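You operate a simulated robot arm through the tools that you are given. There is no shell and no other tool.

The job below is to be done with a simulated robot arm. You get a single attempt, and the scene is never put back.

## Task
Purge the gas hose on the black cart until the gas lamp lights.
Fine: MIG selected, cylinder handwheel over half open, welder on.

The check looks at the end state, three seconds after you hand in, the way a careful person would. Anything else that was tipped, shoved, dropped, spilled or broken makes it a failure.

## Robot
A 6-joint arm with a two-finger gripper, fixed in place. Base frame: the origin is on the floor under the middle of its stand, x ahead of it, y to its left, z up. Lengths are in mm, angles in degrees, forces in N, time in s.
It reaches about 1637 mm from its shoulder. Its first joint turns from -166.0 to 166.0 degrees. Payload 3.43 kg.
Tool frame: the origin (TCP) lies between the finger pads and is the grasp point; the fingertips stand 20 mm ahead of it; z points along the fingers, y is the line along which they close. The gripper opens to 190 mm; its body begins 248 mm behind the TCP.
Orientation is that of the tool frame in the base frame, as a unit quaternion [x, y, z, w]. With the fingers straight down and closing along the base's y, the tool's x points along the base's -x, its y along +y and its z along -z.

## Interface
- The arm moves only by the tool drive_tool. Its argument "targets" is a list that holds one entry, the list of rows, each a list of 7 numbers: the shift along the base's x, y, z in mm, then the turn, a rotation vector about the base's x, y, z in degrees, then the finger opening in mm, from 0 to 190. In form: [[[x, y, z, rx, ry, rz, grip], ...]]. A call has 1 to 20 rows; each row is the pose to reach, as a shift and turn from the pose commanded when the call began. Each row takes 0.2 s and may step no farther than 50 mm and 8.6 degrees from the row before; otherwise, or with a gripper value out of range, the whole call is refused. Where a pose cannot be reached the arm comes as near as it can. A force on the tool above 40 N (or 10 N above the force at the start of the call, whichever is more), or a blocked arm, ends the call early, and 0.2 s more pass. The fingers move at their own pace (about 45 mm/s each) and stop on an object; they squeeze with about 37 N. The grip force told is the motor's: it shows also when the fingers shut on nothing. Time passes only in rows, and 0.2 s behind the last, so rows that repeat a pose let the fingers close. The reply holds the time, the measured pose of the TCP, the force on the tool along the base axes, the opening and the grip force, in the units named above and with some noise, with the torque about the TCP (base axes, N m) and any sound that the robot's microphone picked up, and new pictures: "show" is both (left out), scene, wrist or none.
- Cameras (640 x 400 px; columns grow to the right, rows downward): "scene" is fixed at [47, 648, 1232.5]; the picture's right is [-0.53, -0.85, 0.00], its down [-0.38, 0.23, -0.90] and it looks along [0.76, -0.48, -0.44] (base axes); focal length 313 px, centre (320, 200). "wrist" rides on the gripper at [70, -8, -288] in the tool frame; the picture's right is [0.12, 0.99, 0.00], its down [-0.96, 0.12, -0.25] and it looks along [-0.25, 0.03, 0.97] (tool axes); focal length 261 px, centre (320, 200).
- move_column(by): slides the trunk up (or, below 0, down) by that many mm; the arm rides with it, the base frame stays. It gives what a move gives, with no picture.
- locate(camera, pixels): for up to 12 pixels [column, row] of the newest picture of that camera ("zoom" is the newest enlarged one), the place [x, y, z] in the base frame of the surface seen there, good to about 2 mm, but the place of the scene camera against the robot may be out by one fixed shift of up to 12 mm in any direction. The clock stands still meanwhile.
- zoom(camera, box): a new picture of the part [left, top, right, bottom] of that camera's present view, enlarged. The clock stands still meanwhile.
- sign_off(): hands the job in; it is judged then, once.

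Open the gripper and draw the arm clear of the work before you hand the job in, unless the task says otherwise.

The tools are called after ">>>" by a JSON object that holds its "op" and its "data". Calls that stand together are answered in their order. drive_tool: Moves the arm, as the interface text tells. Its arguments: {"type":"object","properties":{"targets":{"type":"array"},"show":{"type":"string","enum":["both","scene","wrist","none"]}},"required":["targets"]} The other tools are called the same way: move_column (by) moves the trunk up or down; locate (camera, pixels) gives the place of the surface under pixels of a picture; zoom (camera, box) takes an enlarged picture of a part of a camera's view; sign_off () hands the job in.

At the start:

```text
clock: 0.0
ee_pos: [719.2, 27.6, 1153.8]
orientation: [0.0, 1.0, 0.0, 0.001]
ft_force: [-0.5, -0.2, 0.1]
ft_torque: [0.01, -0.02, 0.01]
gripper_width: 190.0
gripper_force: 0.1
trunk travel left (down, up): [-175.0, 65.0]
```

scene: 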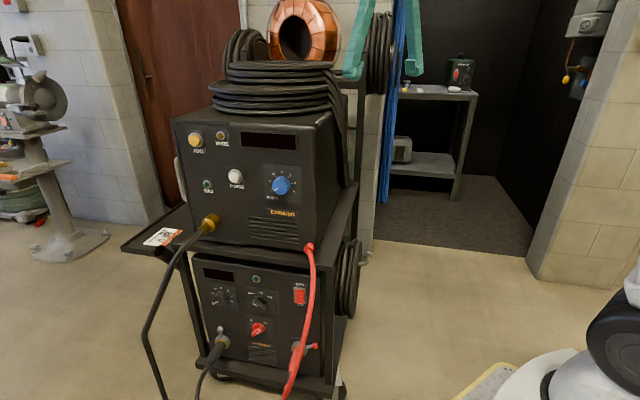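
wrist: 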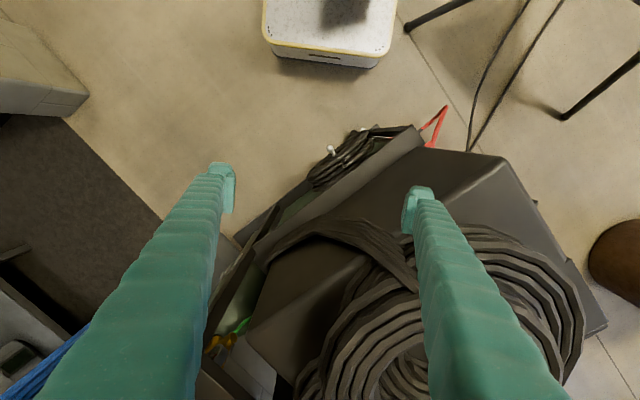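

The scene shows the black cart with two machines, the upper one with knobs at about (195,140), (220,137), (236,177), (281,186) and a lamp at (207,185). I zoom in on the panels to read the labels.

>>> {"op": "zoom", "data": {"camera": "scene", "box": [170, 110, 330, 210]}}

>>> {"op": "zoom", "data": {"camera": "scene", "box": [180, 240, 340, 340]}}

```text
4.00 times, centred on (250, 160) of scene
```

zoom: 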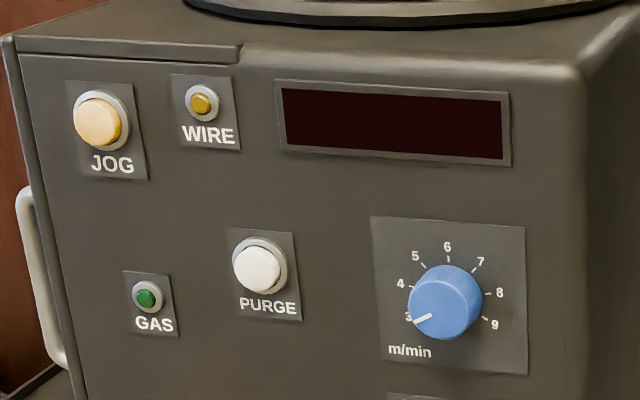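

```text
4.00 times, centred on (260, 290) of scene
```

zoom: 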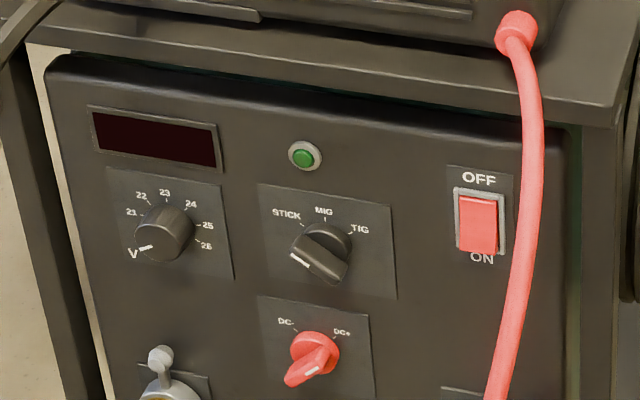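

The upper panel has PURGE at (236,177) and GAS lamp at (207,185); the lower has the mode selector at (260,300), rocker at (299,296). I zoom closer on those and look for the cylinder in the wrist picture near (230,340) and behind the machine.

>>> {"op": "zoom", "data": {"camera": "scene", "box": [235, 270, 315, 320]}}

>>> {"op": "zoom", "data": {"camera": "wrist", "box": [180, 240, 340, 400]}}

>>> {"op": "zoom", "data": {"camera": "scene", "box": [220, 0, 420, 125]}}

>>> {"op": "zoom", "data": {"camera": "scene", "box": [180, 230, 380, 400]}}

```text
8.00 times, centred on (275, 295) of scene
```

zoom: 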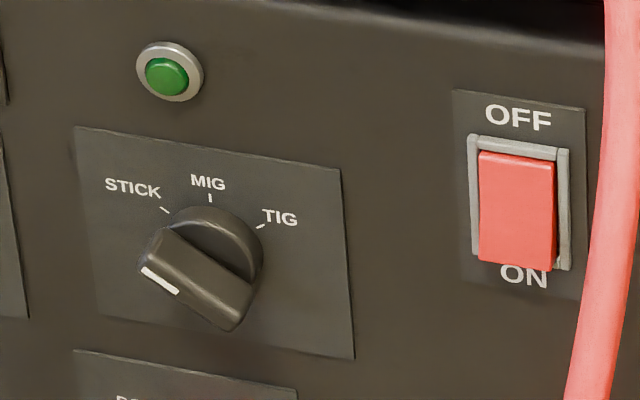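

```text
2.50 times, centred on (260, 320) of wrist
```

zoom: 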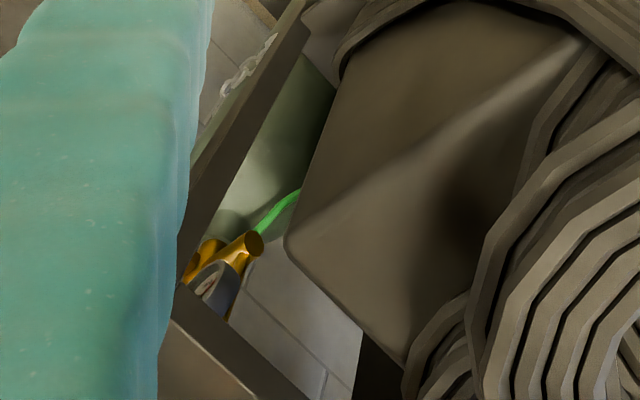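

```text
3.20 times, centred on (320, 62) of scene
```

zoom: 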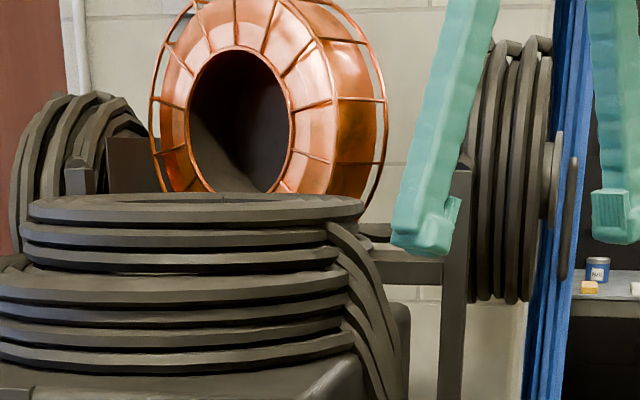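

```text
2.35 times, centred on (280, 315) of scene
```

zoom: 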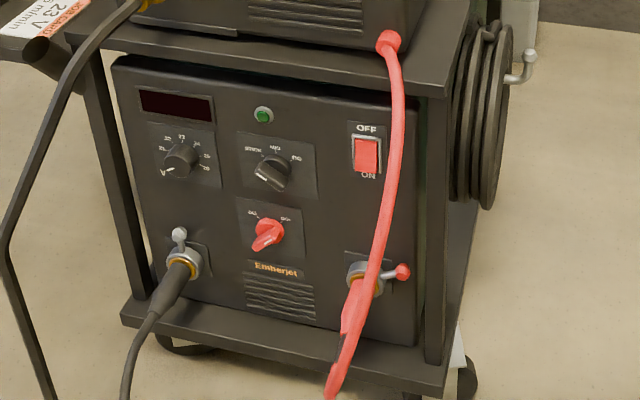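

The selector's white mark points to STICK, the rocker's ON end stands proud (welder off, displays dark), and the cylinder valve seems to be behind the machine in the wrist picture at about (230,345). I locate the key points.

>>> {"op": "locate", "data": {"camera": "scene", "pixels": [[235, 177], [244, 186], [206, 185], [180, 130], [330, 150], [260, 215], [255, 305], [270, 312], [299, 289], [299, 301], [284, 310], [236, 315]]}}

>>> {"op": "locate", "data": {"camera": "wrist", "pixels": [[242, 337], [232, 351], [228, 341], [250, 285], [240, 310], [262, 365], [248, 320], [500, 160], [604, 325], [330, 150], [240, 250], [415, 130]]}}

```text
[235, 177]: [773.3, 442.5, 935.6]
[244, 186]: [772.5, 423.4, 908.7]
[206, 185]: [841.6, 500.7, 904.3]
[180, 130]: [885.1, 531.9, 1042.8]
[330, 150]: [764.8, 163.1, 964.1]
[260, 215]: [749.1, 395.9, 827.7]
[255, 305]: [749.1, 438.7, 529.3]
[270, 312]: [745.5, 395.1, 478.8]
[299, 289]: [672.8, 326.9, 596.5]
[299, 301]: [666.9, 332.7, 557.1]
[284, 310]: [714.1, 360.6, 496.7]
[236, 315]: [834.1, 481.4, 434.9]
```

```text
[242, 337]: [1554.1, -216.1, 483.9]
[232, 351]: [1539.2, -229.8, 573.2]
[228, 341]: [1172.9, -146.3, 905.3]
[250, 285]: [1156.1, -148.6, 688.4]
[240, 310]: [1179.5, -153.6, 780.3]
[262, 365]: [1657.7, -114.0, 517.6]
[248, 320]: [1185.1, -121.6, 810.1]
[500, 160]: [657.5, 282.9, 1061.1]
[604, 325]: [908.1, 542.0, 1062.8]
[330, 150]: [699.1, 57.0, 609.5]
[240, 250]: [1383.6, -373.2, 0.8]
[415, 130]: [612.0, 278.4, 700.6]
```

The cylinder appears to be around (1175,-150), valve at z about 900. I zoom the wrist view on it to identify the handwheel.

>>> {"op": "zoom", "data": {"camera": "wrist", "box": [208, 300, 272, 364]}}

>>> {"op": "zoom", "data": {"camera": "scene", "box": [320, 180, 400, 280]}}

```text
6.25 times, centred on (240, 332) of wrist
```

zoom: 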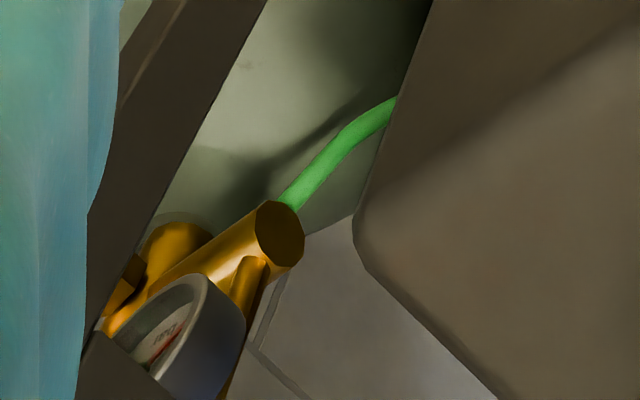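

```text
4.00 times, centred on (360, 230) of scene
```

zoom: 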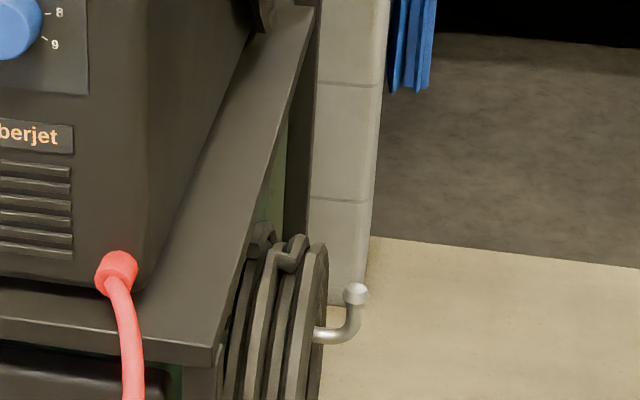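

The regulator with gauge shows, but the handwheel is hidden under the finger and frame. I map obstacles (posts, coils, copper spool) before moving.

>>> {"op": "locate", "data": {"camera": "scene", "pixels": [[365, 55], [361, 100], [385, 20], [375, 60], [300, 60], [305, 5], [270, 90], [250, 40], [340, 80], [243, 10], [340, 28], [285, 68]]}}

>>> {"op": "locate", "data": {"camera": "wrist", "pixels": [[240, 240], [226, 270], [215, 320], [250, 380], [330, 235], [420, 300], [520, 260], [545, 340], [330, 15], [20, 70], [20, 290], [80, 330]]}}

```text
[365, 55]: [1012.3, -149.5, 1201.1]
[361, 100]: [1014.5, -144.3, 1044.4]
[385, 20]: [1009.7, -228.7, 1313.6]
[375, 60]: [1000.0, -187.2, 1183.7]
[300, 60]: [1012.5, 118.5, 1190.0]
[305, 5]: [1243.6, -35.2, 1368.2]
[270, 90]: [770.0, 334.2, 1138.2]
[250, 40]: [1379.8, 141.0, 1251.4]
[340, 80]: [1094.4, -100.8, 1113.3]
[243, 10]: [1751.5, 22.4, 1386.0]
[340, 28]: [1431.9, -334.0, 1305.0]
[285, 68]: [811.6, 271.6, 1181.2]
```

```text
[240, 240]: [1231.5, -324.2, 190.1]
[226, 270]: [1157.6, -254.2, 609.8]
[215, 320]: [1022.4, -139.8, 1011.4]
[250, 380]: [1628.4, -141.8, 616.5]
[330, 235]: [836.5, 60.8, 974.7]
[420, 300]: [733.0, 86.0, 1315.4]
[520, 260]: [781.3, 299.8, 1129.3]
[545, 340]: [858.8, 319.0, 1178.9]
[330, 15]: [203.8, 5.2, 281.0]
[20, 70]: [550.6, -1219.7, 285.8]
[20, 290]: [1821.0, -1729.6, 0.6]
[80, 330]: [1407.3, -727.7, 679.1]
```

The frame post stands at (1012,-150) up to about z=1300 and the cylinder is behind it near (1175,-150). I raise the tool and move to the right (-y) side, closing the fingers to see better.

>>> {"op": "drive_tool", "data": {"targets": [[[0, 0, 50, 0, 0, 0, 150], [0, 0, 100, 0, 0, 0, 100], [0, -50, 100, 0, 0, 0, 50], [0, -100, 100, 0, 0, 0, 10], [0, -150, 100, 0, 0, 0, 0], [0, -200, 100, 0, 0, 0, 0], [0, -250, 100, 0, 0, 0, 0], [0, -300, 100, 0, 0, 0, 0], [0, -350, 100, 0, 0, 0, 0], [0, -400, 100, 0, 0, 0, 0], [0, -450, 100, 0, 0, 0, 0]]]}}

```text
clock: 2.4
ee_pos: [720.3, -420.8, 1251.9]
orientation: [0.0, 1.0, 0.0, 0.0]
ft_force: [0.1, 1.1, 0.6]
ft_torque: [-0.21, -0.09, -0.01]
gripper_width: 0.0
gripper_force: 17.9
trunk travel left (down, up): [-175.0, 65.0]
```

scene: 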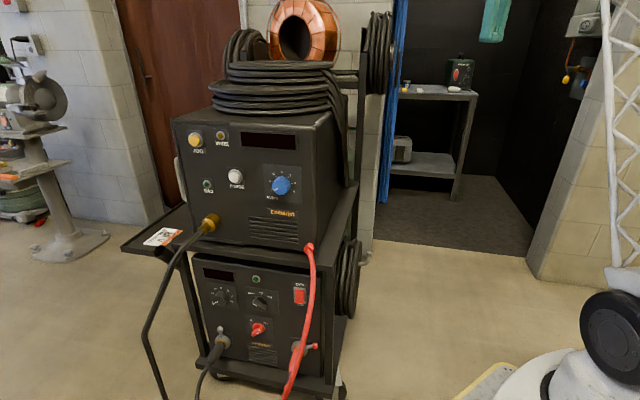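
wrist: 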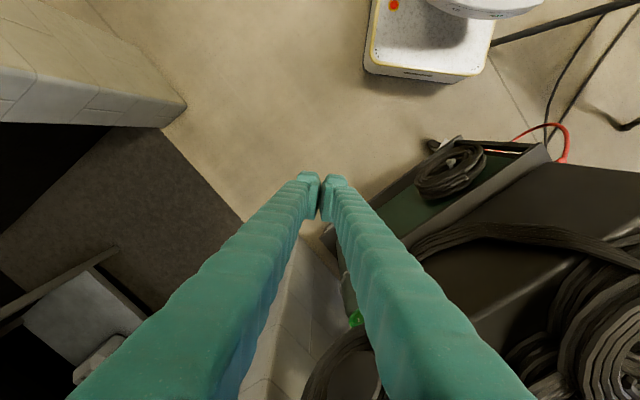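

Closed fingers block the centre of the wrist view, so I reopen and tilt the tool about 40° toward the back of the cart (direction +x,+y) to look at the cylinder.

>>> {"op": "drive_tool", "data": {"targets": [[[20, 0, -20, 4.1, -6.9, 0, 40], [40, 0, -40, 8.2, -13.8, 0, 80], [60, 0, -60, 12.3, -20.7, 0, 120], [80, 0, -80, 16.4, -27.6, 0, 160], [100, 0, -100, 20.5, -34.5, 0, 190], [100, 0, -130, 20.5, -34.5, 0, 190], [100, 0, -150, 20.5, -34.5, 0, 190], [100, 0, -150, 20.5, -34.5, 0, 190]]]}}

```text
clock: 4.2
ee_pos: [818.4, -421.4, 1104.0]
orientation: [-0.001, 0.939, 0.176, 0.295]
ft_force: [-0.3, -1.0, 0.5]
ft_torque: [-0.01, -0.02, 0.03]
gripper_width: 155.4
gripper_force: 0.1
trunk travel left (down, up): [-175.0, 65.0]
```

scene: 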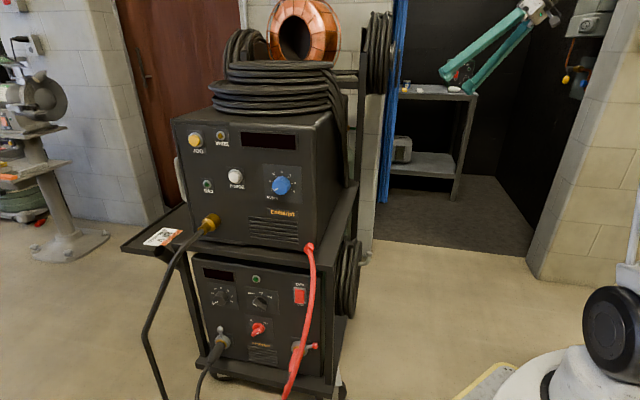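
wrist: 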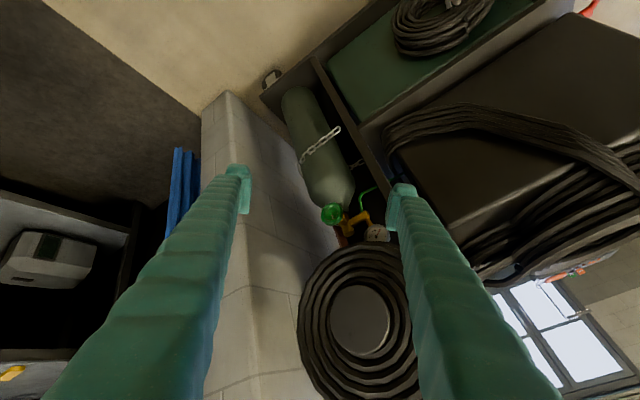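

Now the cylinder with a green handwheel at about (332,213) and the gauge at (377,233) are visible, with the hanging coil above. I zoom there.

>>> {"op": "zoom", "data": {"camera": "wrist", "box": [290, 175, 410, 250]}}

>>> {"op": "locate", "data": {"camera": "wrist", "pixels": [[332, 213], [324, 213], [340, 213], [332, 206], [332, 221], [345, 195], [330, 190], [310, 130], [355, 215], [377, 232], [330, 270], [350, 240]]}}

```text
5.33 times, centred on (350, 212) of wrist
```

zoom: 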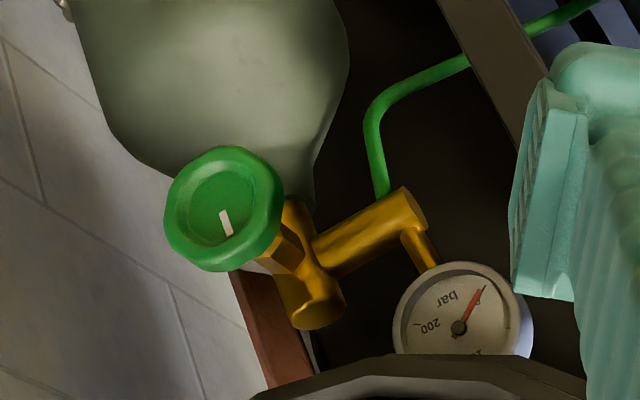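

```text
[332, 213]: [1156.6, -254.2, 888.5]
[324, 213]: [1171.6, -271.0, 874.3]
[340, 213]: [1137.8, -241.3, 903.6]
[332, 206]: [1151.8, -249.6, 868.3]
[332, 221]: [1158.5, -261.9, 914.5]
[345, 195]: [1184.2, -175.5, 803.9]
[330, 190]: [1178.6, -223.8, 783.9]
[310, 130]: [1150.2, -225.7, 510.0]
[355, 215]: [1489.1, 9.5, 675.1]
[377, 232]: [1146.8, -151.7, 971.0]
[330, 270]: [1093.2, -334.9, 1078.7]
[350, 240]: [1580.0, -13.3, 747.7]
```

The handwheel is green, with a white mark, and its face is toward the right side of the cart. I fit its plane with points on the zoomed picture.

>>> {"op": "locate", "data": {"camera": "zoom", "pixels": [[225, 185], [200, 200], [245, 205], [205, 235], [225, 240], [222, 212], [175, 215], [228, 155], [272, 200], [215, 262], [288, 240], [295, 215]]}}

>>> {"op": "locate", "data": {"camera": "zoom", "pixels": [[320, 315], [310, 290], [370, 235], [412, 208], [460, 325], [290, 130], [150, 100], [230, 30], [330, 60], [300, 380], [520, 330], [415, 300]]}}

```text
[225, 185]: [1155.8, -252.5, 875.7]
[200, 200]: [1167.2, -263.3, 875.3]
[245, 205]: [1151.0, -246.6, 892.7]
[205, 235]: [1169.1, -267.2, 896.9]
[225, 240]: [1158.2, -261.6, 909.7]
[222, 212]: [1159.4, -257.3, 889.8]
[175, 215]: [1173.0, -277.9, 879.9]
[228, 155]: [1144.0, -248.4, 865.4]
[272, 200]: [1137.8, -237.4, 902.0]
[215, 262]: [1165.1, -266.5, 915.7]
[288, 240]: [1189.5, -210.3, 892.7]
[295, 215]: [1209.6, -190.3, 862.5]
```

```text
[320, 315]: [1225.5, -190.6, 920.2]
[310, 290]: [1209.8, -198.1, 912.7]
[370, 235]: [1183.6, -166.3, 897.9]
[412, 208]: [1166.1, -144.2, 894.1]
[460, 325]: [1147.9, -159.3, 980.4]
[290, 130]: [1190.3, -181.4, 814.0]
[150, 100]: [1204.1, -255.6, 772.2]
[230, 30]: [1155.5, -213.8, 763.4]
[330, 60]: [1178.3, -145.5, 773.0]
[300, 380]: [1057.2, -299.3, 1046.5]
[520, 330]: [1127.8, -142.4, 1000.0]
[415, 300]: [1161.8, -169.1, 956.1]
```

The wheel centre is about (1155,-258,891) with its axis along the cart's cross direction (0.695,0.718,0); its face looks toward the robot's right side. I swing the tool horizontal to a stand-off 250 mm out on that axis, fingers closing vertically, well below the hanging coil (bottom about z=1040).

>>> {"op": "drive_tool", "data": {"targets": [[[18, -2, -24, 7.9, -0.13, -1.4, 160], [36, -4, -48, 15.8, -0.27, -2.8, 140], [54, -5, -71, 23.6, -0.4, -4.2, 120], [72, -7, -95, 31.5, -0.53, -5.6, 100], [90, -9, -118, 39.4, -0.67, -7.0, 100], [108, -11, -142, 47.3, -0.8, -8.4, 100], [126, -12, -166, 55.1, -0.93, -9.8, 100], [144, -14, -190, 63.0, -1.07, -11.2, 100], [162, -16, -213, 70.9, -1.2, -12.6, 100], [162, -16, -213, 70.9, -1.2, -12.6, 100]]]}}

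```text
clock: 6.4
ee_pos: [981.7, -438.7, 889.6]
orientation: [0.267, 0.655, 0.655, 0.266]
ft_force: [0.1, 0.9, -0.2]
ft_torque: [0.02, -0.02, 0.0]
gripper_width: 100.0
gripper_force: 0.0
trunk travel left (down, up): [-175.0, 65.0]
```

scene: 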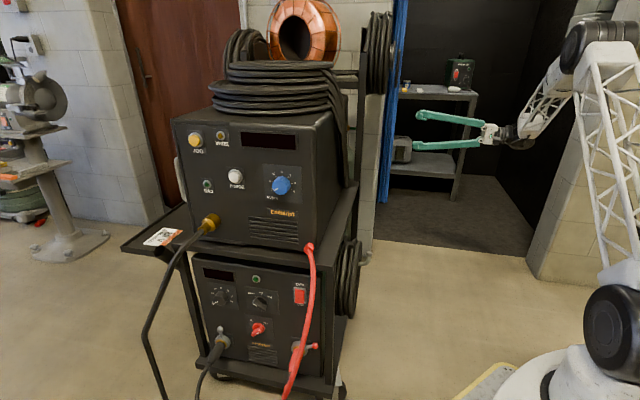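
wrist: 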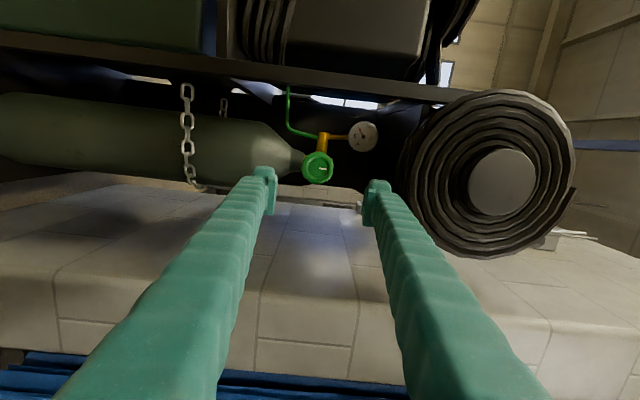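

The pose was reached; the handwheel is at (318,168) straight ahead with the coil to the right (above it). I zoom and relocate the wheel precisely.

>>> {"op": "zoom", "data": {"camera": "wrist", "box": [270, 110, 430, 210]}}

>>> {"op": "locate", "data": {"camera": "wrist", "pixels": [[318, 168], [305, 168], [331, 168], [318, 155], [318, 181], [363, 137], [410, 170], [430, 140], [290, 160], [322, 140], [480, 250], [430, 90]]}}

```text
4.00 times, centred on (350, 160) of wrist
```

zoom: 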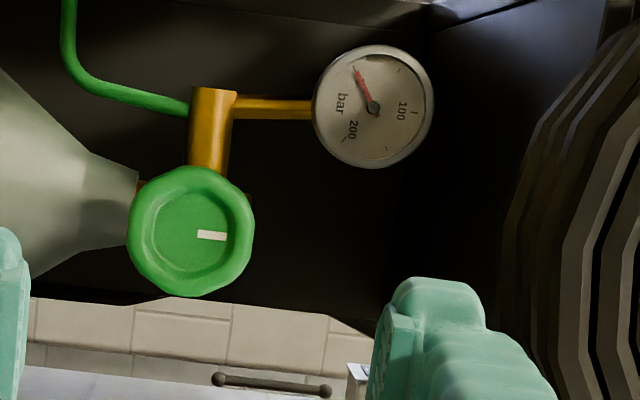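

```text
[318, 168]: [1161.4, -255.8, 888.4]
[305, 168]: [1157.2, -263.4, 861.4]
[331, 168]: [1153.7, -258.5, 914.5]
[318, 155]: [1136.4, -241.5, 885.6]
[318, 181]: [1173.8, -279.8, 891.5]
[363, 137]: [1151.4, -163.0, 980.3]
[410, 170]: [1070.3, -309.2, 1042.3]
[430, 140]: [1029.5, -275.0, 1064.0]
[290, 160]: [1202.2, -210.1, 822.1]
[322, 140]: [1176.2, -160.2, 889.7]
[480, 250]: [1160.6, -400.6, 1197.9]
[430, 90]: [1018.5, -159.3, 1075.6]
```

The wheel centre measures (1155,-260,888.5), radius about 31 mm, mark pointing up. I advance 200 mm along the axis with a 90 mm opening and check the alignment.

>>> {"op": "drive_tool", "data": {"targets": [[[28, 28.7, -0.5, 0, 0, 0, 90], [56, 57.3, -1, 0, 0, 0, 90], [84, 86, -1.5, 0, 0, 0, 90], [112, 114.6, -2, 0, 0, 0, 90], [140, 143.3, -2, 0, 0, 0, 90], [140, 143.3, -2, 0, 0, 0, 90]]]}}

```text
clock: 7.8
ee_pos: [1122.1, -296.1, 889.9]
orientation: [0.266, 0.655, 0.655, 0.266]
ft_force: [0.2, 0.4, -0.5]
ft_torque: [-0.02, 0.0, 0.0]
gripper_width: 90.0
gripper_force: 0.1
trunk travel left (down, up): [-175.0, 65.0]
```

scene: 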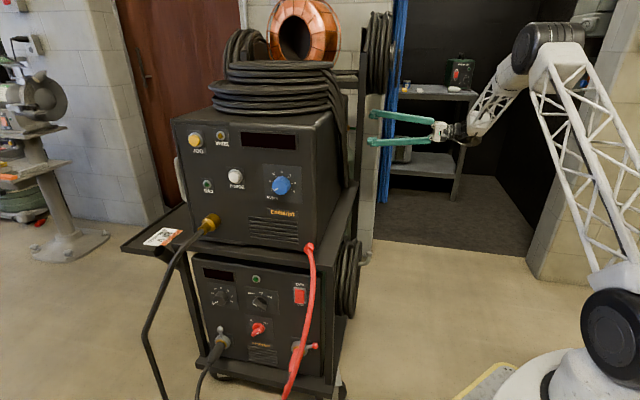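
wrist: 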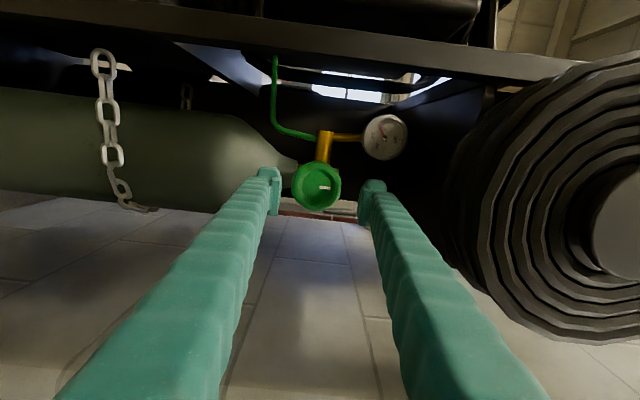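

The wheel at (317,187) sits between the fingertips (268 and 372). I advance the last 56 mm and close.

>>> {"op": "drive_tool", "data": {"targets": [[[14, 14.3, 0, 0, 0, 0, 90], [28, 28.7, 0, 0, 0, 0, 90], [38.9, 40.2, 0, 0, 0, 0, 90], [38.9, 40.2, 0, 0, 0, 0, 60], [38.9, 40.2, 0, 0, 0, 0, 40], [38.9, 40.2, 0, 0, 0, 0, 40], [38.9, 40.2, 0, 0, 0, 0, 40]]]}}

```text
clock: 9.4
ee_pos: [1160.8, -257.4, 885.3]
orientation: [0.267, 0.656, 0.654, 0.265]
ft_force: [-10.5, -0.2, -32.9]
ft_torque: [-0.26, 0.16, -0.1]
gripper_width: 67.1
gripper_force: 45.0
trunk travel left (down, up): [-175.0, 65.0]
```

scene: 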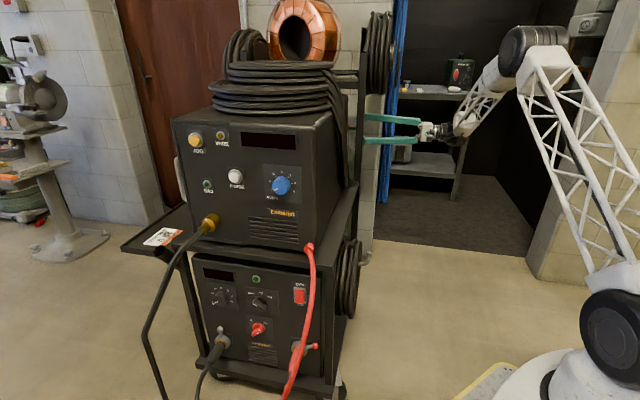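
wrist: 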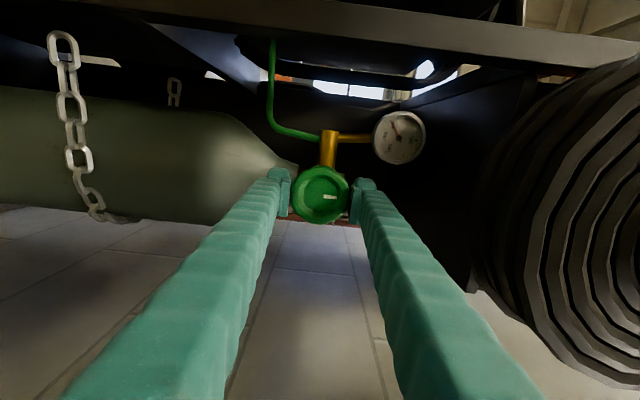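

Gripped at 67 mm, but there's a -33 N downward reaction: the wheel centre lies a few mm lower than commanded. I ease the tool down 5 mm.

>>> {"op": "drive_tool", "data": {"targets": [[[0, 0, -2.5, 0, 0, 0, 40], [0, 0, -5, 0, 0, 0, 40], [0, 0, -5, 0, 0, 0, 40]]], "show": "none"}}

```text
clock: 10.2
ee_pos: [1161.7, -256.8, 885.9]
orientation: [0.265, 0.655, 0.655, 0.266]
ft_force: [-12.4, -2.9, -13.0]
ft_torque: [-0.08, 0.04, 0.2]
gripper_width: 66.9
gripper_force: 45.4
trunk travel left (down, up): [-175.0, 65.0]
```

Reaction dropped to about 18 N. I nudge 1 mm down and 2 mm toward the measured position, then turn the wheel counter-clockwise (rotation about the outward axis) by 40° as a first test.

>>> {"op": "drive_tool", "data": {"targets": [[[1, -1, -1, 0, 0, 0, 40], [1, -1, -1, -5.56, -5.74, 0, 40], [1, -1, -1, -11.1, -11.5, 0, 40], [1, -1, -1, -16.7, -17.2, 0, 40], [1, -1, -1, -22.2, -23.0, 0, 40], [1, -1, -1, -27.8, -28.7, 0, 40], [1, -1, -1, -27.8, -28.7, 0, 40]]]}}

```text
clock: 11.8
ee_pos: [1161.1, -255.9, 886.9]
orientation: [0.026, 0.706, 0.524, 0.476]
ft_force: [-12.6, -5.5, 30.1]
ft_torque: [0.28, -0.19, 0.15]
gripper_width: 66.9
gripper_force: 44.7
trunk travel left (down, up): [-175.0, 65.0]
```

scene: 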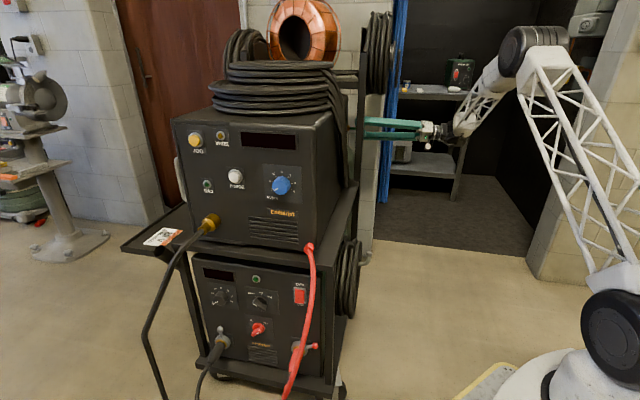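
wrist: 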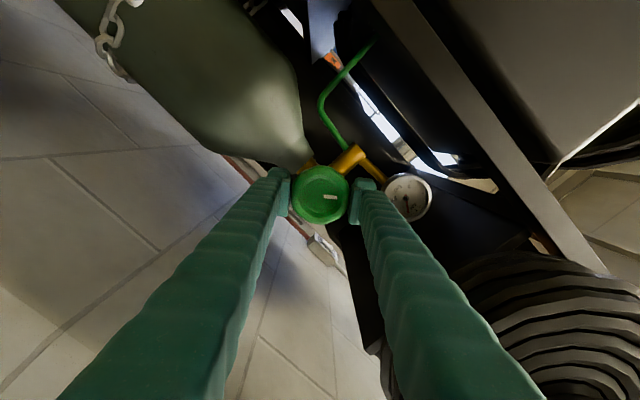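

The wheel turned with the gripper (the mark kept its place at (330,196)) and the gauge needle moved. I correct z up by 4 mm and continue turning another 72°.

>>> {"op": "drive_tool", "data": {"targets": [[[0, 0, 2, 0, 0, 0, 40], [0, 0, 4, -5.56, -5.74, 0, 40], [0, 0, 4, -11.1, -11.5, 0, 40], [0, 0, 4, -16.7, -17.2, 0, 40], [0, 0, 4, -22.2, -23.0, 0, 40], [0, 0, 4, -27.8, -28.7, 0, 40], [0, 0, 4, -33.4, -34.5, 0, 40], [0, 0, 4, -38.9, -40.2, 0, 40], [0, 0, 4, -44.5, -46.0, 0, 40], [0, 0, 4, -50.0, -51.7, 0, 40], [0, 0, 4, -50.0, -51.7, 0, 40]]]}}

```text
clock: 13.2
ee_pos: [1159.6, -255.1, 888.5]
orientation: [-0.203, 0.677, 0.348, 0.616]
ft_force: [-23.2, -3.1, 4.8]
ft_torque: [0.15, -0.16, 0.26]
gripper_width: 67.2
gripper_force: 45.3
trunk travel left (down, up): [-175.0, 65.0]
stopped in row 6: the force on the tool passed its limit at 44 N (the readings are from after the stop); the commanded pose is now the measured one
```

scene: 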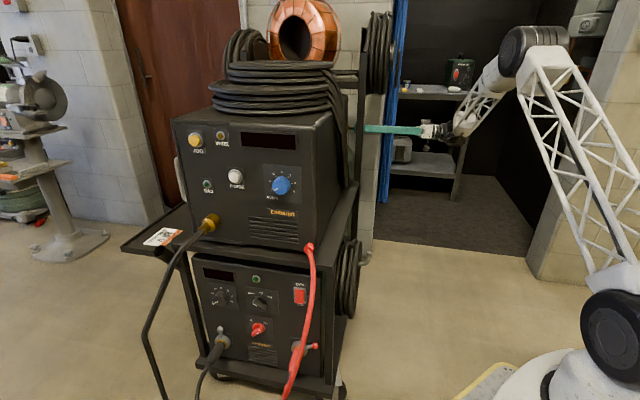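
wrist: 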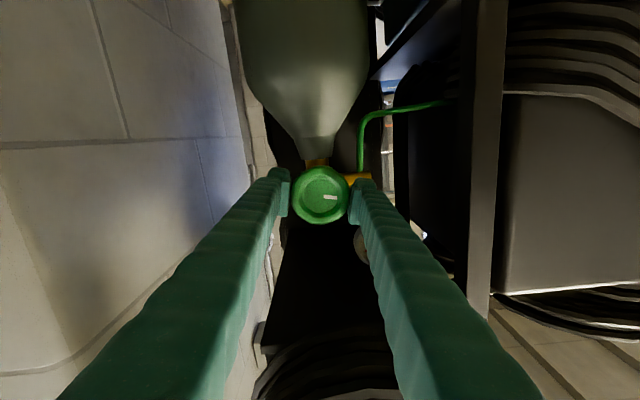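

The wheel has turned about 80° so far; the limit tripped on a sideways force (-23 N in x) from slight misalignment. I shift 3 mm in -x to relieve it and read the force.

>>> {"op": "drive_tool", "data": {"targets": [[[-1.5, 0, 0, 0, 0, 0, 40], [-3, 0, 0, 0, 0, 0, 40], [-3, 0, 0, 0, 0, 0, 40]]], "show": "none"}}

```text
clock: 14.0
ee_pos: [1159.3, -256.1, 887.2]
orientation: [-0.202, 0.677, 0.347, 0.617]
ft_force: [20.1, -6.7, 15.3]
ft_torque: [-0.02, -0.06, -0.4]
gripper_width: 66.8
gripper_force: 44.9
trunk travel left (down, up): [-175.0, 65.0]
```

The x force flipped to +20 N, so the neutral is about 1.4 mm back. I correct and continue turning in smaller steps.

>>> {"op": "drive_tool", "data": {"targets": [[[1.4, 0.3, 1, 0, 0, 0, 40], [1.4, 0.3, 1, -4.2, -4.3, 0, 40], [1.4, 0.3, 1, -8.4, -8.6, 0, 40], [1.4, 0.3, 1, -12.6, -12.9, 0, 40], [1.4, 0.3, 1, -16.8, -17.2, 0, 40], [1.4, 0.3, 1, -21.0, -21.5, 0, 40], [1.4, 0.3, 1, -25.2, -25.8, 0, 40], [1.4, 0.3, 1, -25.2, -25.8, 0, 40]]], "show": "wrist"}}

```text
clock: 15.8
ee_pos: [1157.1, -254.7, 887.1]
orientation: [-0.403, 0.582, 0.139, 0.692]
ft_force: [-15.9, 3.5, 5.8]
ft_torque: [0.14, -0.1, 0.07]
gripper_width: 66.9
gripper_force: 45.3
trunk travel left (down, up): [-175.0, 65.0]
```

wrist: 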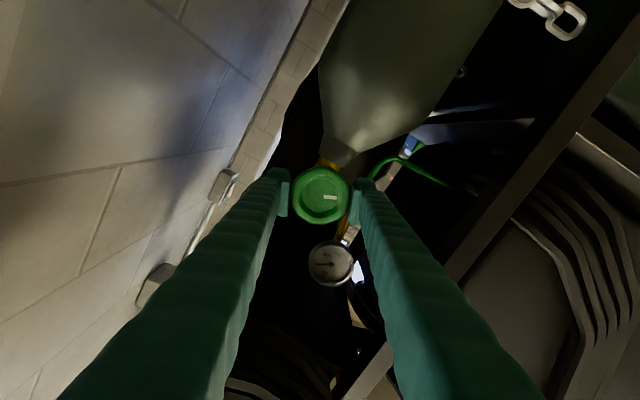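

The wheel has now turned about 118° with little torque. I look at the gauge at (332,263).

>>> {"op": "zoom", "data": {"camera": "wrist", "box": [290, 160, 370, 290]}}

```text
3.08 times, centred on (330, 225) of wrist
```

zoom: 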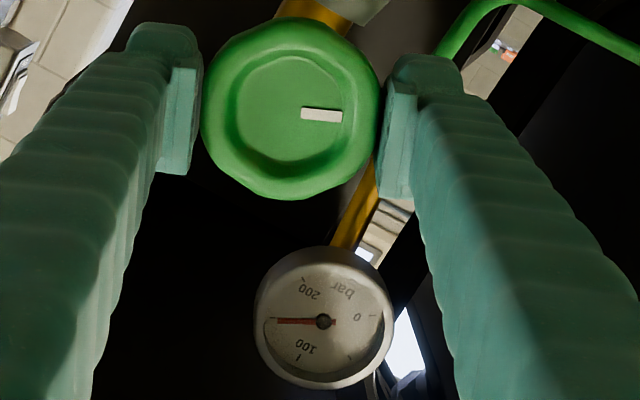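

The gauge went from 0 to about 150 bar, so this is the opening direction. I keep turning to get well past half open.

>>> {"op": "drive_tool", "data": {"targets": [[[-1, 0, 0, 0, 0, 0, 40], [-1, 0, 0, -4.2, -4.3, 0, 40], [-1, 0, 0, -8.4, -8.6, 0, 40], [-1, 0, 0, -12.6, -12.9, 0, 40], [-1, 0, 0, -16.8, -17.2, 0, 40], [-1, 0, 0, -21.0, -21.5, 0, 40], [-1, 0, 0, -25.2, -25.8, 0, 40], [-1, 0, 0, -29.4, -30.1, 0, 40], [-1, 0, 0, -33.6, -34.4, 0, 40], [-1, 0, 0, -33.6, -34.4, 0, 40]]], "show": "wrist"}}

```text
clock: 16.8
ee_pos: [1158.7, -253.8, 886.1]
orientation: [-0.483, 0.523, 0.049, 0.701]
ft_force: [-9.9, 5.4, 1.5]
ft_torque: [0.4, -0.38, -0.06]
gripper_width: 67.2
gripper_force: 44.8
out of reach, approached as far as the arm can: row 4
trunk travel left (down, up): [-175.0, 65.0]
stopped in row 4: the force on the tool passed its limit at 72 N (the readings are from after the stop); the commanded pose is now the measured one
```

wrist: 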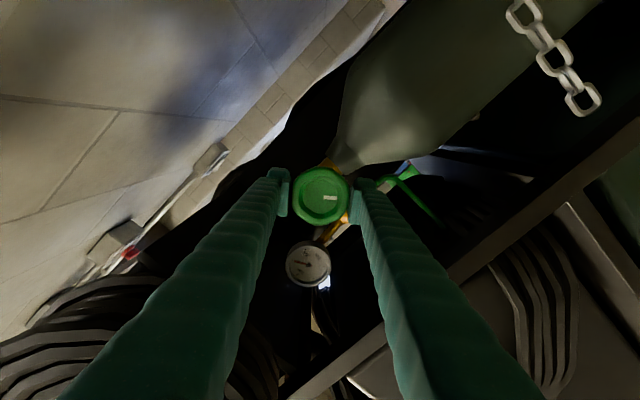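

The wrist reached its turning limit after about 130°. I open the fingers, back off 45 mm along the axis, and check the wheel and mark.

>>> {"op": "drive_tool", "data": {"targets": [[[0, 0, 0, 0, 0, 0, 90], [0, 0, 0, 0, 0, 0, 90], [0, 0, 0, 0, 0, 0, 90], [-10.4, -10.8, 0, 0, 0, 0, 90], [-20.8, -21.5, 0, 0, 0, 0, 90], [-31.3, -32.3, 0, 0, 0, 0, 90], [-31.3, -32.3, 0, 0, 0, 0, 90]]], "show": "wrist"}}

```text
clock: 18.4
ee_pos: [1129.5, -286.4, 885.1]
orientation: [-0.484, 0.523, 0.051, 0.7]
ft_force: [-0.3, 0.7, 0.1]
ft_torque: [0.0, 0.03, 0.03]
gripper_width: 90.2
gripper_force: 0.0
trunk travel left (down, up): [-175.0, 65.0]
```

wrist: 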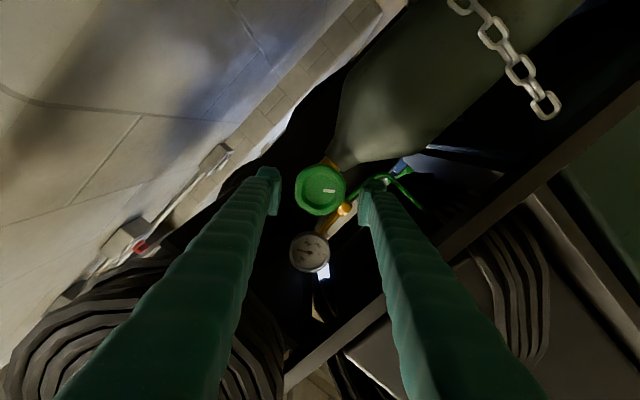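

Released cleanly; the wheel kept its new position. I roll the open gripper back clockwise 160° for a second grip.

>>> {"op": "drive_tool", "data": {"targets": [[[0, 0, 1, 5.8, 6.0, 0, 90], [0, 0, 2, 11.7, 12.1, 0, 90], [0, 0, 2, 17.5, 18.1, 0, 90], [0, 0, 2, 23.4, 24.1, 0, 90], [0, 0, 2, 29.2, 30.2, 0, 90], [0, 0, 2, 35.0, 36.2, 0, 90], [0, 0, 2, 40.9, 42.2, 0, 90], [0, 0, 2, 46.7, 48.2, 0, 90], [0, 0, 2, 52.5, 54.3, 0, 90], [0, 0, 2, 58.4, 60.3, 0, 90], [0, 0, 2, 64.2, 66.3, 0, 90], [0, 0, 2, 70.1, 72.4, 0, 90], [0, 0, 2, 75.9, 78.4, 0, 90], [0, 0, 2, 81.7, 84.4, 0, 90], [0, 0, 2, 87.6, 90.5, 0, 90], [0, 0, 2, 93.4, 96.5, 0, 90], [0, 0, 2, 99.2, 102.5, 0, 90], [0, 0, 2, 105.1, 108.6, 0, 90], [0, 0, 2, 110.9, 114.6, 0, 90], [0, 0, 2, 110.9, 114.6, 0, 90]]], "show": "both"}}

```text
clock: 22.6
ee_pos: [1129.2, -288.2, 887.4]
orientation: [0.428, 0.556, 0.708, 0.084]
ft_force: [0.2, -0.3, 0.7]
ft_torque: [-0.02, 0.0, -0.03]
gripper_width: 90.1
gripper_force: 0.1
trunk travel left (down, up): [-175.0, 65.0]
```

scene: 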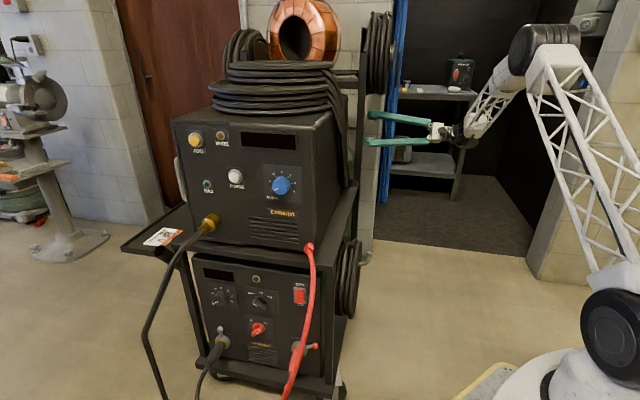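
wrist: 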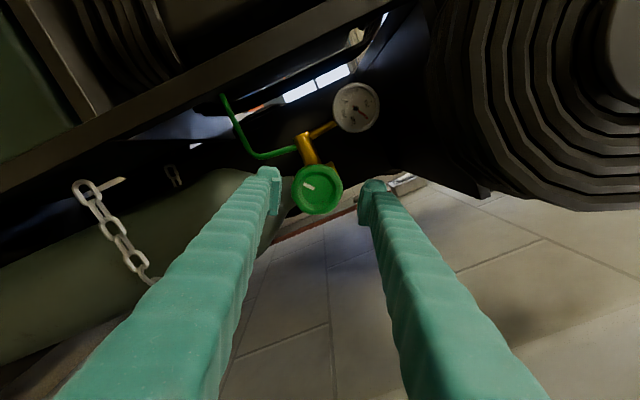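

The mark is now toward upper-left (310,186), and the wheel is centred between the fingers. I advance 44 mm, close, and read the forces.

>>> {"op": "drive_tool", "data": {"targets": [[[10.2, 10.5, -0.5, 0, 0, 0, 90], [20.4, 21.1, -1, 0, 0, 0, 90], [30.6, 31.6, -1, 0, 0, 0, 90], [30.6, 31.6, -1, 0, 0, 0, 70], [30.6, 31.6, -1, 0, 0, 0, 50], [30.6, 31.6, -1, 0, 0, 0, 40], [30.6, 31.6, -1, 0, 0, 0, 40]]], "show": "wrist"}}

```text
clock: 24.2
ee_pos: [1157.0, -256.6, 886.0]
orientation: [0.428, 0.556, 0.708, 0.085]
ft_force: [-19.5, 3.6, -16.5]
ft_torque: [-0.19, 0.13, 0.14]
gripper_width: 66.5
gripper_force: 45.4
trunk travel left (down, up): [-175.0, 65.0]
```

wrist: 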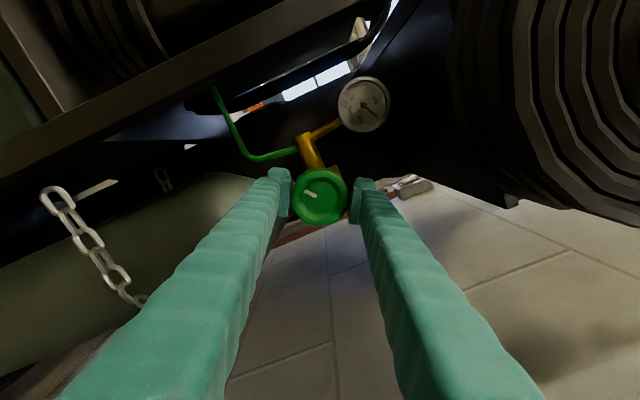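

Gripped at 66.5 mm with about 25 N of misalignment force. I shift slightly (-1, 0, -2) and turn counter-clockwise about 42°.

>>> {"op": "drive_tool", "data": {"targets": [[[-1, 0, -1, 0, 0, 0, 40], [-1, 0, -2, -4.2, -4.3, 0, 40], [-1, 0, -2, -8.4, -8.6, 0, 40], [-1, 0, -2, -12.6, -12.9, 0, 40], [-1, 0, -1.5, -16.8, -17.2, 0, 40], [-1, 0, -1, -21.0, -21.5, 0, 40], [-1, 0, -1, -25.2, -25.8, 0, 40], [-1, 0, -1, -29.4, -30.1, 0, 40], [-1, 0, -1, -29.4, -30.1, 0, 40]]], "show": "wrist"}}

```text
clock: 25.9
ee_pos: [1157.7, -255.7, 884.9]
orientation: [0.212, 0.67, 0.638, 0.315]
ft_force: [-6.6, -1.3, -5.1]
ft_torque: [-0.18, 0.14, -0.04]
gripper_width: 66.5
gripper_force: 45.2
trunk travel left (down, up): [-175.0, 65.0]
stopped in row 8: the force on the tool passed its limit at 41 N (the readings are from after the stop); the commanded pose is now the measured one
```

wrist: 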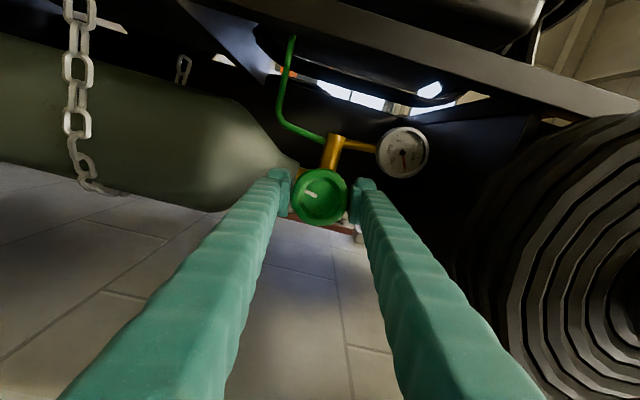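

The wheel turned along (total about 168°), and the residual force is now under 9 N. I continue.

>>> {"op": "drive_tool", "data": {"targets": [[[0, 0, 0, -4.2, -4.3, 0, 40], [0, 0, 0.3, -8.4, -8.6, 0, 40], [0, 0, 0.6, -12.6, -12.9, 0, 40], [0, 0, 1, -16.8, -17.2, 0, 40], [0, 0, 1.3, -21.0, -21.5, 0, 40], [0, 0, 1.6, -25.2, -25.8, 0, 40], [0, 0, 2, -29.4, -30.1, 0, 40], [0, 0, 2, -29.4, -30.1, 0, 40]]], "show": "wrist"}}

```text
clock: 27.7
ee_pos: [1158.9, -255.5, 885.8]
orientation: [-0.045, 0.705, 0.482, 0.519]
ft_force: [8.4, -4.3, -19.6]
ft_torque: [0.52, 1.01, -0.22]
gripper_width: 66.5
gripper_force: 45.4
trunk travel left (down, up): [-175.0, 65.0]
```

wrist: 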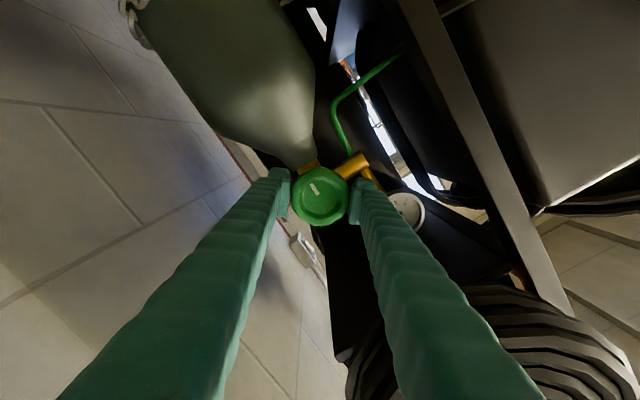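

There is now about 1.1 N·m about the wheel axis, and the mark seems to have slipped relative to the fingers — probably the wheel's end stop. I zoom to measure the mark and the gauge.

>>> {"op": "zoom", "data": {"camera": "wrist", "box": [270, 150, 450, 240]}}

```text
3.56 times, centred on (360, 195) of wrist
```

zoom: 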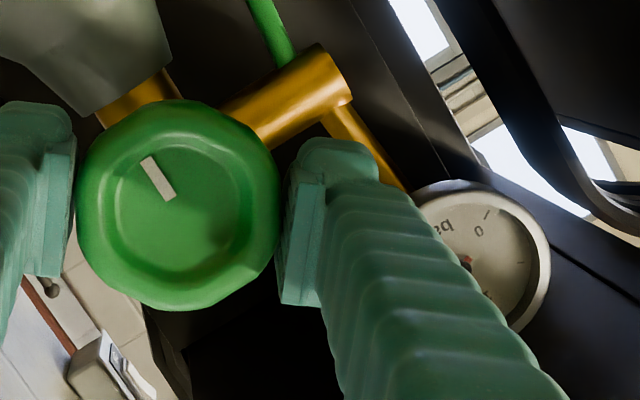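

The mark now points straight down: the wheel has turned 180° to its end stop, i.e. fully open. I release and retreat 270 mm along the axis.

>>> {"op": "drive_tool", "data": {"targets": [[[0, 0, 0, 0, 0, 0, 90], [0, 0, 0, 0, 0, 0, 90], [0, 0, 0, 0, 0, 0, 90], [-10, -10.3, 0, 0, 0, 0, 90], [-30, -31, 0, 0, 0, 0, 90], [-60, -62, 0, 0, 0, 0, 90], [-90, -93, 0, 0, 0, 0, 90], [-120, -124, 0, 0, 0, 0, 90], [-150, -155, 0, 0, 0, 0, 90], [-180, -186, 0, 0, 0, 0, 90], [-190, -196, 0, 0, 0, 0, 90], [-190, -196, 0, 0, 0, 0, 90]]], "show": "both"}}

```text
clock: 30.3
ee_pos: [968.9, -453.2, 887.3]
orientation: [-0.046, 0.704, 0.482, 0.519]
ft_force: [0.2, -0.1, 0.1]
ft_torque: [-0.02, 0.05, -0.01]
gripper_width: 90.4
gripper_force: 0.1
trunk travel left (down, up): [-175.0, 65.0]
```

scene: 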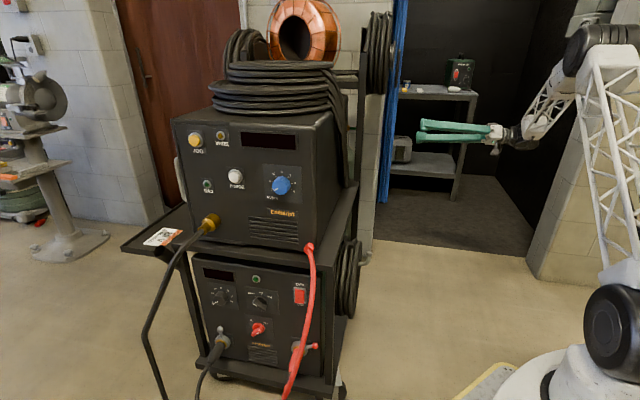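
wrist: 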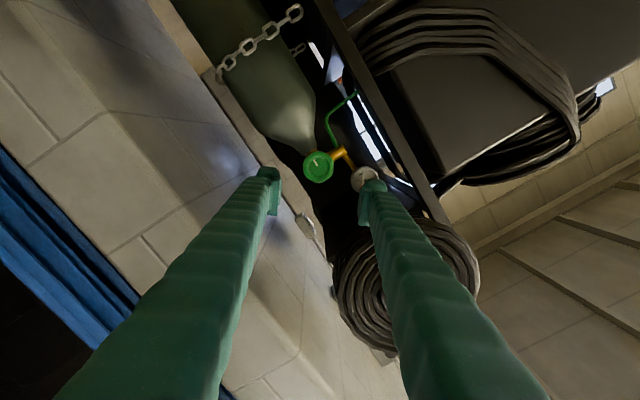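

The wheel is fully open and the gripper is clear. Next I return the tool to pointing down at a safe height on the right side, on the way to the cart's front.

>>> {"op": "drive_tool", "data": {"targets": [[[-22.5, 3, 33, -5.6, 6.0, -0.5, 90], [-45, 6, 66, -11.2, 12.0, -1.1, 90], [-67.6, 9, 99, -16.7, 18.1, -1.6, 90], [-90, 12, 132, -22.3, 24.1, -2.1, 80], [-112.7, 15, 165, -27.9, 30.1, -2.7, 60], [-135, 18, 198, -33.5, 36.1, -3.2, 40], [-157.8, 21, 231, -39.1, 42.1, -3.8, 20], [-180, 24, 264, -44.7, 48.1, -4.3, 0], [-203, 27, 297, -50.2, 54.2, -4.8, 0], [-225, 30, 330, -55.8, 60.2, -5.4, 0], [-248, 33, 363, -61.4, 66.2, -5.9, 0]]], "show": "none"}}

```text
clock: 32.7
ee_pos: [719.6, -420.4, 1249.0]
orientation: [0.001, 1.0, 0.0, 0.0]
ft_force: [-1.2, -0.8, 0.0]
ft_torque: [0.14, -0.1, -0.01]
gripper_width: 0.1
gripper_force: 34.1
trunk travel left (down, up): [-175.0, 65.0]
```

Now I sweep across in front of the cart at z about 1270 with the tool down, staying well in front of (x<600) the feeder.

>>> {"op": "drive_tool", "data": {"targets": [[[-20, 42, 5, 0, 0, 0, 0], [-40, 84, 10, 0, 0, 0, 0], [-60, 126, 15, 0, 0, 0, 0], [-80, 168, 20, 0, 0, 0, 0], [-100, 210, 20, 0, 0, 0, 0], [-120, 252, 20, 0, 0, 0, 0], [-140, 294, 20, 0, 0, 0, 0], [-160, 336, 20, 0, 0, 0, 0], [-180, 378, 20, 0, 0, 0, 0], [-200, 420, 20, 0, 0, 0, 0], [-210, 465, 20, 0, 0, 0, 0], [-220, 510, 20, 0, 0, 0, 0], [-230, 555, 20, 0, 0, 0, 0], [-240, 600, 20, 0, 0, 0, 0], [-250, 645, 20, 0, 0, 0, 0], [-260, 690, 20, 0, 0, 0, 0], [-270, 735, 20, 0, 0, 0, 0], [-280, 780, 20, 0, 0, 0, 0], [-290, 820, 20, 0, 0, 0, 0], [-290, 820, 20, 0, 0, 0, 0]]], "show": "both"}}

```text
clock: 36.9
ee_pos: [431.9, 401.3, 1269.5]
orientation: [0.0, 1.0, 0.0, 0.001]
ft_force: [0.8, -0.2, -0.4]
ft_torque: [-0.01, 0.03, 0.0]
gripper_width: 0.2
gripper_force: 34.1
trunk travel left (down, up): [-175.0, 65.0]
```

scene: 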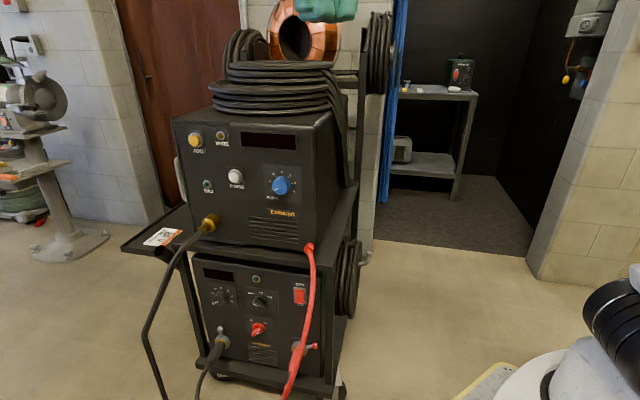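
wrist: 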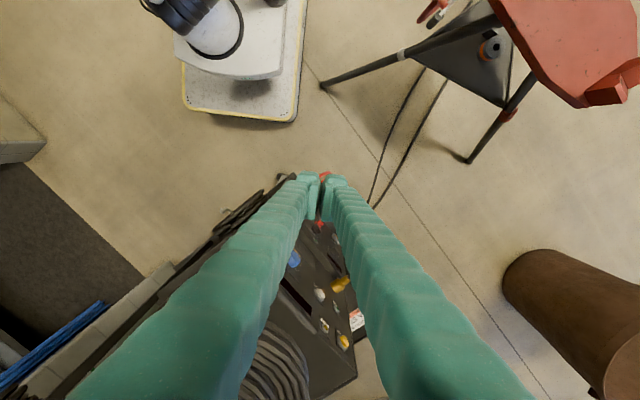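

There is a red-topped tripod at the upper right of the wrist view (560,50) and a brown drum at (560,300) that I must not hit. I locate them.

>>> {"op": "locate", "data": {"camera": "wrist", "pixels": [[500, 20], [580, 100], [630, 60], [560, 20], [485, 48], [340, 80], [465, 158], [400, 55], [515, 260], [600, 320], [440, 12], [540, 50]]}}

>>> {"op": "zoom", "data": {"camera": "wrist", "box": [400, 0, 640, 180]}}

```text
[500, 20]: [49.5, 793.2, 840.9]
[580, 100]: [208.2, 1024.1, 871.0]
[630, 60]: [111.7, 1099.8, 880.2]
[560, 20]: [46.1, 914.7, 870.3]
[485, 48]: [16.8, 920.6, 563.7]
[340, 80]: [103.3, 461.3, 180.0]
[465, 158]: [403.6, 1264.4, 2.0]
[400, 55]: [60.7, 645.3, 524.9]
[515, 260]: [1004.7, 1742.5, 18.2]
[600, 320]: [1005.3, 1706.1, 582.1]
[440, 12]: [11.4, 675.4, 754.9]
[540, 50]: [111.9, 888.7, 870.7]
```

```text
2.22 times, centred on (520, 90) of wrist
```

zoom: 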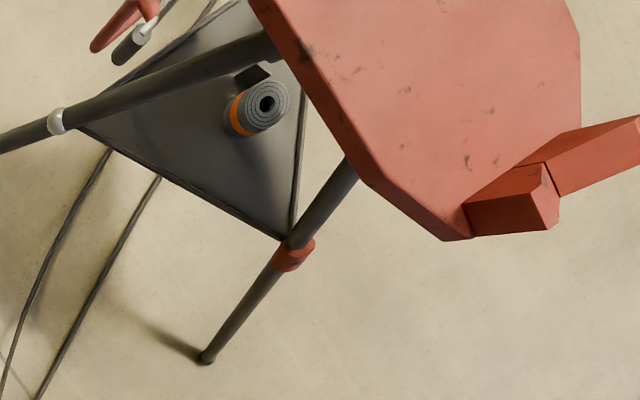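

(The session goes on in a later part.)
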